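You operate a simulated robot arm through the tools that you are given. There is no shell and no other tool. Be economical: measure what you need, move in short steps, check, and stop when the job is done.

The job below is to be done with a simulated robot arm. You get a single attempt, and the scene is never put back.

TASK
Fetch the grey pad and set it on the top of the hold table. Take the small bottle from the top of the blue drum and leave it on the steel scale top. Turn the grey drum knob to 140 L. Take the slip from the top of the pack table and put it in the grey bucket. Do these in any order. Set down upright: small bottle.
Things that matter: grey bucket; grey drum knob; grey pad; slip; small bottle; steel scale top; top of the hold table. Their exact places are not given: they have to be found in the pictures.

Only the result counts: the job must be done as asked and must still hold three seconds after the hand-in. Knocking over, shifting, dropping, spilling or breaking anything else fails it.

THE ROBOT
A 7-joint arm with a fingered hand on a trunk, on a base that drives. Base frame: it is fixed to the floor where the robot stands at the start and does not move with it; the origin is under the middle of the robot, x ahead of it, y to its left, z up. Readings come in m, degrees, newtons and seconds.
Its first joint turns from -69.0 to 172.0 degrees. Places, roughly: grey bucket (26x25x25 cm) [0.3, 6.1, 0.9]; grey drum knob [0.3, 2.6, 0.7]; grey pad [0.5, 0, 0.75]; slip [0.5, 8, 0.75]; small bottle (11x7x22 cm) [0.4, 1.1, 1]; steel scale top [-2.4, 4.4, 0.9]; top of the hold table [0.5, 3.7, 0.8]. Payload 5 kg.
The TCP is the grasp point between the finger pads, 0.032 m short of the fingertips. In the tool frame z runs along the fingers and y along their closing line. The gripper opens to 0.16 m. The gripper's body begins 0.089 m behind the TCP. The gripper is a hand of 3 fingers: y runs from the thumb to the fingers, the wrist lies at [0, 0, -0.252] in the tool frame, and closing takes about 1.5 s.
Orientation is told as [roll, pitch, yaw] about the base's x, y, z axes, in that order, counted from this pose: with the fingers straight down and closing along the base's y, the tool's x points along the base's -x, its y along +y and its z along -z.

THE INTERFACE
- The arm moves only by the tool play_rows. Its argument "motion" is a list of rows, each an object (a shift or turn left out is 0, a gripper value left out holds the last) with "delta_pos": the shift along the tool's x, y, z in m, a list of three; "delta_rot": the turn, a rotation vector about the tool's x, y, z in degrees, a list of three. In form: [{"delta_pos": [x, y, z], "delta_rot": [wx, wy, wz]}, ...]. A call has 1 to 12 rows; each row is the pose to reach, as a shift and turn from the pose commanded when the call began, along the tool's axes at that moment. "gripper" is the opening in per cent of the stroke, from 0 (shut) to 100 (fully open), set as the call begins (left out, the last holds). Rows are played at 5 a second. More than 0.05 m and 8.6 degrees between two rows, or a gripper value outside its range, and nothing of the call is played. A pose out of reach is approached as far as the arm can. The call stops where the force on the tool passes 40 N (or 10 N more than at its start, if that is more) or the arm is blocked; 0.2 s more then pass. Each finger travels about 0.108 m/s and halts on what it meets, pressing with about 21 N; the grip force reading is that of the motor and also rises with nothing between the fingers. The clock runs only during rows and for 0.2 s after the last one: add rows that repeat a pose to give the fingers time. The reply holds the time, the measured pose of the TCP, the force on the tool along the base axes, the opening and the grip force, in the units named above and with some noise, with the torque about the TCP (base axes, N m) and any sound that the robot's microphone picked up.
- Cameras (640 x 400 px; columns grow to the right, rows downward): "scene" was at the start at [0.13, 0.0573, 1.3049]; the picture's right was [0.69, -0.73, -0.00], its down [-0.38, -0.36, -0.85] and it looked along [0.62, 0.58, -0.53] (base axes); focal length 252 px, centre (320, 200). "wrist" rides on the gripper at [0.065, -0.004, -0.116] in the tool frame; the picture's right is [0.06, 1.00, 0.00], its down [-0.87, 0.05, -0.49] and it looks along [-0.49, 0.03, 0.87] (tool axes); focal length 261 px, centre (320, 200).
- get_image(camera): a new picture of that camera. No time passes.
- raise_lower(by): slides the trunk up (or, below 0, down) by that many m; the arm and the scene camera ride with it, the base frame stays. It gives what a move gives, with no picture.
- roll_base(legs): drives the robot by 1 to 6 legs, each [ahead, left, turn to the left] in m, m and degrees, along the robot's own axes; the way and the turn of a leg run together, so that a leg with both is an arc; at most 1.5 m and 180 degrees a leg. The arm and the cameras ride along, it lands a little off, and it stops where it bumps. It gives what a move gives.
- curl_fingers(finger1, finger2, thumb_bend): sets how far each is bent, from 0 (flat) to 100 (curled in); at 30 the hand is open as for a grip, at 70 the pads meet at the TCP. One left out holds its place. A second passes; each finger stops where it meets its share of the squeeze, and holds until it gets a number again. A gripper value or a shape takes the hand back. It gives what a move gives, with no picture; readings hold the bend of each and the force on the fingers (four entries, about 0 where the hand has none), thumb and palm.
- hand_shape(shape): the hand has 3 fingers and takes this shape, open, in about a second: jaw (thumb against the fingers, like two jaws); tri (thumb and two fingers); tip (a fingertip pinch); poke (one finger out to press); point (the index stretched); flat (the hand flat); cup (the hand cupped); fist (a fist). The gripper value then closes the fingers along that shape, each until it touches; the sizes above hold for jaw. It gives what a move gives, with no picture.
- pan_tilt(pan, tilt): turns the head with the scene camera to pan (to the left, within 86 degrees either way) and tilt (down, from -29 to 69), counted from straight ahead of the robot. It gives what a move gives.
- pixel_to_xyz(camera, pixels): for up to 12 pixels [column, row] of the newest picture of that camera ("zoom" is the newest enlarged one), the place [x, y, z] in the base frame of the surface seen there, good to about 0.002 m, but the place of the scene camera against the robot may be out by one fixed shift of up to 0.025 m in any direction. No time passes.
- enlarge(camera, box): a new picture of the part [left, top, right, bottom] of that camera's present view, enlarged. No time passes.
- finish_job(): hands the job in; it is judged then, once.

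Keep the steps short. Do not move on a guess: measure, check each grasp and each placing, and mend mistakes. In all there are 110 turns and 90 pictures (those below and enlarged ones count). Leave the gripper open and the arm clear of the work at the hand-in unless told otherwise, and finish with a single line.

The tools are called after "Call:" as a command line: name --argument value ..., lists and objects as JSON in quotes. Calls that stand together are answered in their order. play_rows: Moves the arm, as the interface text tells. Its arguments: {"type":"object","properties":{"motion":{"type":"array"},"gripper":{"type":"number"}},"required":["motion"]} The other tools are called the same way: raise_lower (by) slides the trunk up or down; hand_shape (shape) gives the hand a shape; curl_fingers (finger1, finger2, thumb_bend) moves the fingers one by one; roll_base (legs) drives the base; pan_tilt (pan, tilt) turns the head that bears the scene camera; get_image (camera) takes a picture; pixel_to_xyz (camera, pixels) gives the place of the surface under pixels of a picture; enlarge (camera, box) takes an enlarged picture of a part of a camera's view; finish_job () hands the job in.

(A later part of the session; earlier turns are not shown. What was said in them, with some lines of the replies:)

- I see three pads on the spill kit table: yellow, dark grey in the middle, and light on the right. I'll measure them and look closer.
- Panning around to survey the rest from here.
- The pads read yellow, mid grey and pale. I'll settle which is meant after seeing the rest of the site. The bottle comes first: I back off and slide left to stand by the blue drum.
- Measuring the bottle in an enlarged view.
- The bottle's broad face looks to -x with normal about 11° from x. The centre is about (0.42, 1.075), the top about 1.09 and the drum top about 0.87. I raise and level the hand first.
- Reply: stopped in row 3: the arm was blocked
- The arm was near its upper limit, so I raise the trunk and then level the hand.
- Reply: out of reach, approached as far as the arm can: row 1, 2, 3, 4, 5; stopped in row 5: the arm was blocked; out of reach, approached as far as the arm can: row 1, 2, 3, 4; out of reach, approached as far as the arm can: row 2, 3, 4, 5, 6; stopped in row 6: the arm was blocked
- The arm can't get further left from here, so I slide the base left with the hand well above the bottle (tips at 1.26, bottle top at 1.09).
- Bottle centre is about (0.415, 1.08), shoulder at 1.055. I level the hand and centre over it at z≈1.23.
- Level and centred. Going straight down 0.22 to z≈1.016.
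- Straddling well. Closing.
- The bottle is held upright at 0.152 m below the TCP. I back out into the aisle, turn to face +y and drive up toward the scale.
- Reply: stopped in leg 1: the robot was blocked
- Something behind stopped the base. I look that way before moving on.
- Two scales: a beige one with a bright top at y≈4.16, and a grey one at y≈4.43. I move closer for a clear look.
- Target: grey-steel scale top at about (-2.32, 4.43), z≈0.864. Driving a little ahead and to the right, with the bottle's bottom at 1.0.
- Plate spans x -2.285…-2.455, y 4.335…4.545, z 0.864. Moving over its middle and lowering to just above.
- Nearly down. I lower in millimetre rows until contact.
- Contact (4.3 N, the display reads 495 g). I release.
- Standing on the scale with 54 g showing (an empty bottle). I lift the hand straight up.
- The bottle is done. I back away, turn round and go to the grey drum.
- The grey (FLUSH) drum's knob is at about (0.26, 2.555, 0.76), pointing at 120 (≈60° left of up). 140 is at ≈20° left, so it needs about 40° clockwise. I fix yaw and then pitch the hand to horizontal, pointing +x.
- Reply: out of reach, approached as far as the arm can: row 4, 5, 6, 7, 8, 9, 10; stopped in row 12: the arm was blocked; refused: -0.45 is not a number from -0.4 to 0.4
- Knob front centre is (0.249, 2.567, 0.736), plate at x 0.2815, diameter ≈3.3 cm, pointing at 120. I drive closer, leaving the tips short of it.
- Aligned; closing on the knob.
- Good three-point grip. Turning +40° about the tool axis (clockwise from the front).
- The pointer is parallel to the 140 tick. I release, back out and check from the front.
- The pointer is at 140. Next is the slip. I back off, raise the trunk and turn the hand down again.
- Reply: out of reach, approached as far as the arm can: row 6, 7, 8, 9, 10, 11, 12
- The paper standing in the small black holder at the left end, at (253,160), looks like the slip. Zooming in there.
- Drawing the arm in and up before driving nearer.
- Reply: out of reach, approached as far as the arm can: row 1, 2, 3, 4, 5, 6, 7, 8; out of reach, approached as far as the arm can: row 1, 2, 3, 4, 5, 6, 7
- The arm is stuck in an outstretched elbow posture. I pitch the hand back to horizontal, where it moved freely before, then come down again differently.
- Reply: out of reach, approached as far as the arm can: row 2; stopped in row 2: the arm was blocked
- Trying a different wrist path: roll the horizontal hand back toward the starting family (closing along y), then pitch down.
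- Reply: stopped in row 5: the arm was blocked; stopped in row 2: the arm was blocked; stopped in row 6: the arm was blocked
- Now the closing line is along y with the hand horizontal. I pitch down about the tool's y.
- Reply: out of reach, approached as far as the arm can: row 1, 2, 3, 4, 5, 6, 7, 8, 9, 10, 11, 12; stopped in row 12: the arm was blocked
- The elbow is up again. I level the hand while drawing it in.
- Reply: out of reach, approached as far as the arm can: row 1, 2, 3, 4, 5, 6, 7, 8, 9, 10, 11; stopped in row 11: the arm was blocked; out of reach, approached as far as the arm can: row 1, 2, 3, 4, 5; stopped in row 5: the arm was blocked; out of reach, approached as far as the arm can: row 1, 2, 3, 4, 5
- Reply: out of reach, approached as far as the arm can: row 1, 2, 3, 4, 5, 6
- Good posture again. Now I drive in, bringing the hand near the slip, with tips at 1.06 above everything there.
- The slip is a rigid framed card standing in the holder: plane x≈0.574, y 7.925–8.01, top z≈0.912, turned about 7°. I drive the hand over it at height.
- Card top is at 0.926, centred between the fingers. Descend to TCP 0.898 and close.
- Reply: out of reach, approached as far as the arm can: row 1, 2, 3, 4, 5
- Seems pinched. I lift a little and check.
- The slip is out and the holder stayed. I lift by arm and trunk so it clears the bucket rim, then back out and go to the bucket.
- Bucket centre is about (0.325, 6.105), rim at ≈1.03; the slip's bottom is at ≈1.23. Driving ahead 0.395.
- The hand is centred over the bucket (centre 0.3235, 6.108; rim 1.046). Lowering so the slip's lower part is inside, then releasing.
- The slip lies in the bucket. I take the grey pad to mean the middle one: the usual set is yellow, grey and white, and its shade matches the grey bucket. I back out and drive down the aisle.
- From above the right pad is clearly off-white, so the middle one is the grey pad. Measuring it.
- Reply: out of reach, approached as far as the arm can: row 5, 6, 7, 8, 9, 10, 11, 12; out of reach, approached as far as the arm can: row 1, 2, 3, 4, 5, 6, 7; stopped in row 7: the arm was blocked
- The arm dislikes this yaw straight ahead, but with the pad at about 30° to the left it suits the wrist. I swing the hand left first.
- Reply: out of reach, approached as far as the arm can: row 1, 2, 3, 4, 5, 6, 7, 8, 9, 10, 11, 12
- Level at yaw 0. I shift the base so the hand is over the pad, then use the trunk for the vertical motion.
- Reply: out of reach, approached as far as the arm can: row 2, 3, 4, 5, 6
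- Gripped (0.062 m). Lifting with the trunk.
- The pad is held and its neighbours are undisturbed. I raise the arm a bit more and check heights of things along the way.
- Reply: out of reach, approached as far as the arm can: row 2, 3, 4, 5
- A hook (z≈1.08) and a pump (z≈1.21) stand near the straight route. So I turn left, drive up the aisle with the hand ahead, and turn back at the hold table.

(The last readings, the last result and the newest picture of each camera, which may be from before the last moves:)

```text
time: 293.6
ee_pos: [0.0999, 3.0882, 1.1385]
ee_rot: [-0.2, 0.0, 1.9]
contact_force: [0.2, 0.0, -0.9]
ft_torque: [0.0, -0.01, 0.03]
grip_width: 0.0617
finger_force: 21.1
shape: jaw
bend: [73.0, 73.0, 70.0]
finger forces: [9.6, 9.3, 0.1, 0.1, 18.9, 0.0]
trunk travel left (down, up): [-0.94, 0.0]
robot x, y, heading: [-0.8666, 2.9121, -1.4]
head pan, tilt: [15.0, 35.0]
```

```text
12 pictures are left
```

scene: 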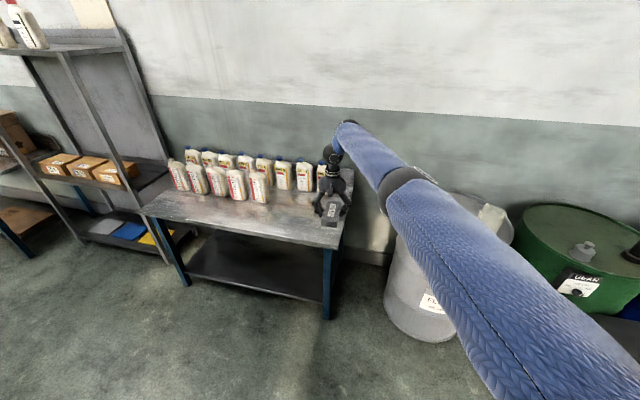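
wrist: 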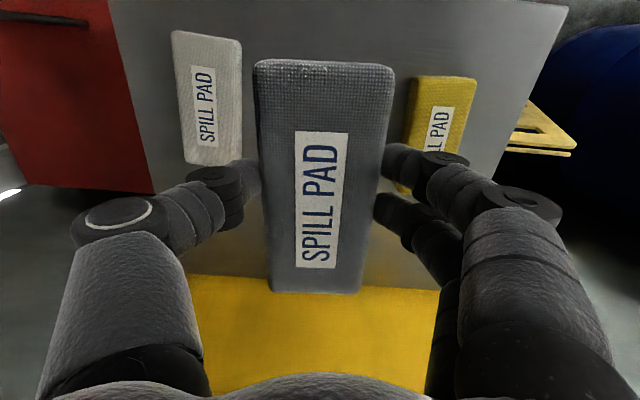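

Call:
enlarge --camera "scene" --box '[140, 140, 360, 270]'

Call:
pixel_to_xyz --camera "scene" --pixels '[[150, 210], [200, 205], [255, 215], [310, 225], [330, 245], [280, 210], [260, 200], [240, 198], [283, 188], [305, 188], [280, 228], [238, 225]]'

```text
2.91 times, centred on (250, 205) of scene
```

zoom: 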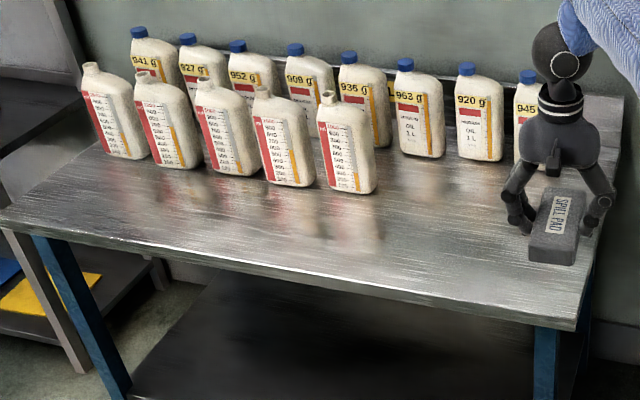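

```text
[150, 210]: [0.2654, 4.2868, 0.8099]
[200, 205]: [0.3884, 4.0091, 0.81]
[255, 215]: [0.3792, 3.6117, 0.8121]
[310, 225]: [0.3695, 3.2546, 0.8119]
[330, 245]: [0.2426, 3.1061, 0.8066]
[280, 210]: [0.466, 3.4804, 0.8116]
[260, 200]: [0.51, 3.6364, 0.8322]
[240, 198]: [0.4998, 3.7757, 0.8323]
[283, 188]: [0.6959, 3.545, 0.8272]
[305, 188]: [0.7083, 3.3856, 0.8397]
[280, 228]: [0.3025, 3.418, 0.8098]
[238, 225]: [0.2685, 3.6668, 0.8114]
```

The hold table's free area is y 3.1–3.55, x 0.25–0.65. I drive the pad over (0.43, 3.35) and lower with the trunk.

Call:
roll_base --legs '[[0, 0.268, 0], [0.324, 0, 0]]'

Call:
raise_lower --by -0.26

Call:
get_image --camera "scene"

```text
time: 297.3
ee_pos: [0.4302, 3.3432, 1.1384]
ee_rot: [-0.1, 0.0, 1.4]
contact_force: [-0.3, -0.3, -1.1]
ft_torque: [0.03, 0.01, -0.01]
grip_width: 0.0615
finger_force: 20.6
shape: jaw
bend: [73.0, 73.0, 70.0]
finger forces: [9.6, 9.4, 0.0, 0.0, 18.8, 0.0]
trunk travel left (down, up): [-0.94, 0.0]
robot x, y, heading: [-0.5369, 3.1741, -1.5]
head pan, tilt: [15.0, 35.0]
```

```text
time: 300.0
ee_pos: [0.4303, 3.3422, 0.8781]
ee_rot: [-0.1, 0.0, 1.4]
contact_force: [0.9, 0.0, -1.3]
ft_torque: [0.01, 0.04, 0.0]
grip_width: 0.0616
finger_force: 20.5
shape: jaw
bend: [73.0, 73.0, 70.0]
finger forces: [9.7, 9.3, 0.0, 0.0, 18.9, 0.1]
trunk travel left (down, up): [-0.68, 0.26]
robot x, y, heading: [-0.5392, 3.1742, -1.2]
head pan, tilt: [15.0, 35.0]
```

```text
10 pictures are left
```

scene: 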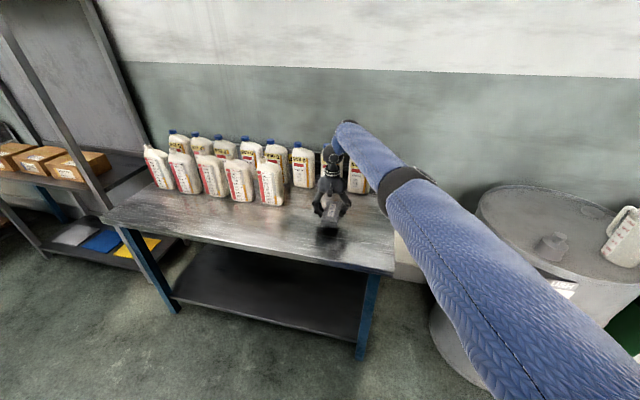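

About 2.7 cm to go. Lowering gently to contact.

Call:
play_rows --motion '[{"delta_pos": [0, 0, 0.008]}, {"delta_pos": [0, 0, 0.016]}, {"delta_pos": [0, 0, 0.021]}, {"delta_pos": [0, 0, 0.024]}, {"delta_pos": [0, 0, 0.026]}, {"delta_pos": [0, 0, 0.028]}, {"delta_pos": [0, 0, 0.028]}]'

Call:
enlarge --camera "scene" --box '[280, 150, 390, 260]'

```text
time: 301.6
ee_pos: [0.4296, 3.3421, 0.8498]
ee_rot: [-0.1, 0.0, 1.4]
contact_force: [-0.5, 0.1, -0.8]
ft_torque: [0.01, 0.01, -0.04]
grip_width: 0.0617
finger_force: 20.9
shape: jaw
bend: [73.0, 73.0, 70.0]
finger forces: [9.6, 9.2, 0.0, 0.0, 18.9, 0.1]
trunk travel left (down, up): [-0.68, 0.26]
robot x, y, heading: [-0.5378, 3.1739, -1.5]
head pan, tilt: [15.0, 35.0]
```

```text
3.64 times, centred on (335, 205) of scene
```

zoom: 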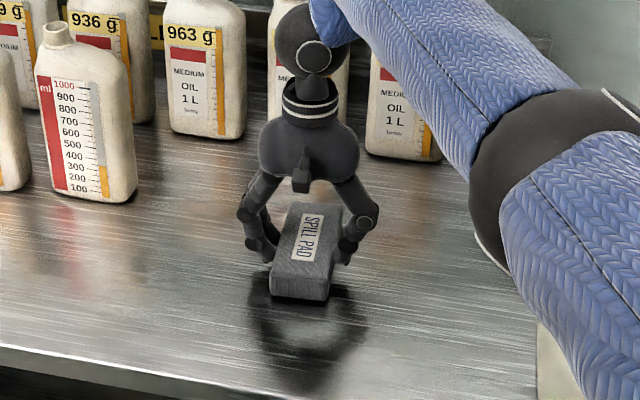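

Call:
play_rows --motion '[{"delta_pos": [0, 0, 0.002]}, {"delta_pos": [0, 0, 0.004]}, {"delta_pos": [0, 0, 0.006]}, {"delta_pos": [0, 0, 0.007]}, {"delta_pos": [0, 0, 0.008]}, {"delta_pos": [0, 0, 0.008]}]'

```text
time: 303.0
ee_pos: [0.4292, 3.3424, 0.8455]
ee_rot: [-0.1, -0.3, 1.3]
contact_force: [8.9, 0.3, 33.5]
ft_torque: [0.01, -0.19, 0.06]
grip_width: 0.0634
finger_force: 21.0
shape: jaw
bend: [74.0, 74.0, 71.0]
finger forces: [12.6, 12.3, 0.0, 0.0, 25.1, 0.0]
trunk travel left (down, up): [-0.68, 0.26]
robot x, y, heading: [-0.5373, 3.1731, -1.6]
head pan, tilt: [15.0, 35.0]
```

Firm contact at 0.8455. I release with a moderate opening and rise.

Call:
play_rows --motion '[{"delta_pos": [0, 0, -0.002]}, {"delta_pos": [0, 0, -0.002]}, {"delta_pos": [0, 0, -0.002]}, {"delta_pos": [0, 0, -0.002]}, {"delta_pos": [0, 0, -0.002]}]' --gripper 65

Call:
raise_lower --by 0.25

Call:
enlarge --camera "scene" --box '[240, 150, 420, 300]'

```text
time: 304.2
ee_pos: [0.431, 3.3436, 0.8448]
ee_rot: [-0.1, 0.0, 1.5]
contact_force: [0.7, 0.7, 0.3]
ft_torque: [0.01, 0.03, 0.01]
grip_width: 0.1037
finger_force: 0.0
shape: jaw
bend: [70.0, 70.0, 67.0]
finger forces: [0.0, 0.1, 0.0, 0.1, 0.0, 0.0]
trunk travel left (down, up): [-0.68, 0.26]
robot x, y, heading: [-0.5348, 3.1744, -1.2]
head pan, tilt: [15.0, 35.0]
```

```text
time: 306.8
ee_pos: [0.4298, 3.3429, 1.0953]
ee_rot: [-0.1, 0.0, 1.5]
contact_force: [-0.2, 0.1, 0.0]
ft_torque: [-0.01, 0.0, 0.0]
grip_width: 0.1036
finger_force: 0.1
shape: jaw
bend: [70.0, 70.0, 67.0]
finger forces: [0.1, 0.1, 0.1, 0.0, 0.0, 0.0]
trunk travel left (down, up): [-0.93, 0.01]
robot x, y, heading: [-0.5347, 3.173, -1.6]
head pan, tilt: [15.0, 35.0]
```

```text
2.67 times, centred on (330, 225) of scene
```

zoom: 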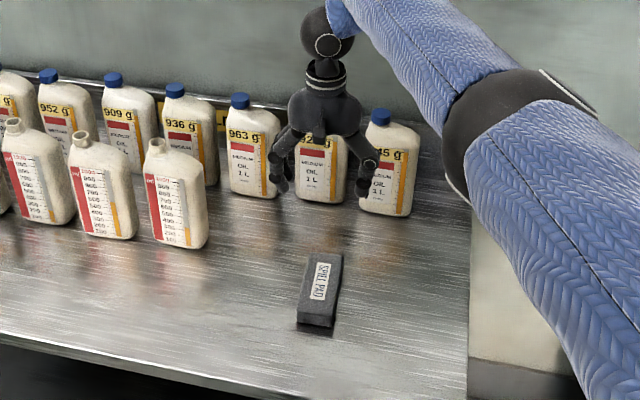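

The pad lies flat on the hold table. I back away, open the hand, and check the knob once more.

Call:
roll_base --legs '[[-0.4, 0, 0]]'

Call:
play_rows --motion '[{}, {}, {}, {}, {}]' --gripper 100

Call:
pan_tilt --pan -15 --tilt 35

Call:
get_image --camera "scene"

```text
time: 309.2
ee_pos: [0.0368, 3.3524, 1.0936]
ee_rot: [-0.2, -0.1, 1.4]
contact_force: [-0.7, -0.1, 0.3]
ft_torque: [0.03, -0.04, 0.03]
grip_width: 0.1036
finger_force: 0.1
shape: jaw
bend: [70.0, 70.0, 67.0]
finger forces: [0.0, 0.0, 0.0, 0.0, 0.1, 0.0]
trunk travel left (down, up): [-0.93, 0.01]
robot x, y, heading: [-0.927, 3.1871, -1.7]
head pan, tilt: [15.0, 35.0]
```

```text
time: 310.4
ee_pos: [0.0383, 3.3526, 1.0949]
ee_rot: [-0.1, -0.1, 1.4]
contact_force: [-0.4, -0.2, 0.1]
ft_torque: [0.04, -0.05, -0.02]
grip_width: 0.16
finger_force: 0.0
shape: jaw
bend: [30.0, 30.0, 30.0]
finger forces: [0.0, 0.0, 0.1, 0.0, 0.1, 0.1]
trunk travel left (down, up): [-0.93, 0.01]
robot x, y, heading: [-0.9311, 3.1847, -1.3]
head pan, tilt: [15.0, 35.0]
```

```text
time: 311.4
ee_pos: [0.0373, 3.3545, 1.0956]
ee_rot: [0.0, -0.1, 1.5]
contact_force: [-0.4, -0.3, 0.9]
ft_torque: [0.02, 0.03, -0.02]
grip_width: 0.16
finger_force: 0.1
shape: jaw
bend: [30.0, 30.0, 30.0]
finger forces: [0.1, 0.0, 0.0, 0.0, 0.0, 0.0]
trunk travel left (down, up): [-0.93, 0.01]
robot x, y, heading: [-0.9307, 3.1839, -1.5]
head pan, tilt: [-15.0, 35.0]
```

```text
7 pictures are left
```

scene: 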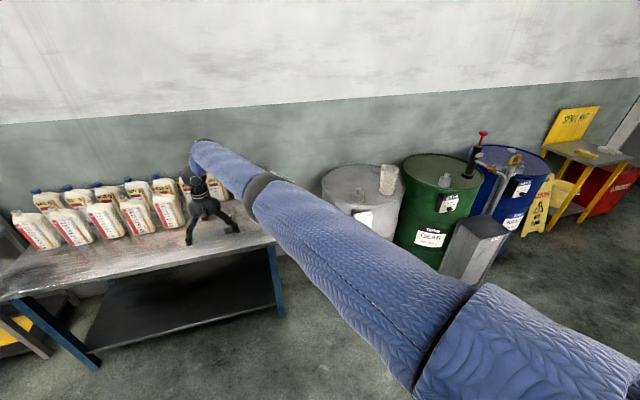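

The knob is hidden behind the arm from here, but nothing has come near it since I confirmed it at 140. All four parts are done, the hand is open and the arm is clear, so I hand in.

Call:
finish_job

```text
The job is handed in.
```

The job is handed in: the middle (grey) pad is on the hold table, the bottle stands on the grey-bodied steel scale, the FLUSH drum knob is at 140 L, and the slip is in the bucket; which pad and which scale were meant was my judgement, and the base bumped something unseen behind it near the blue drum early on.
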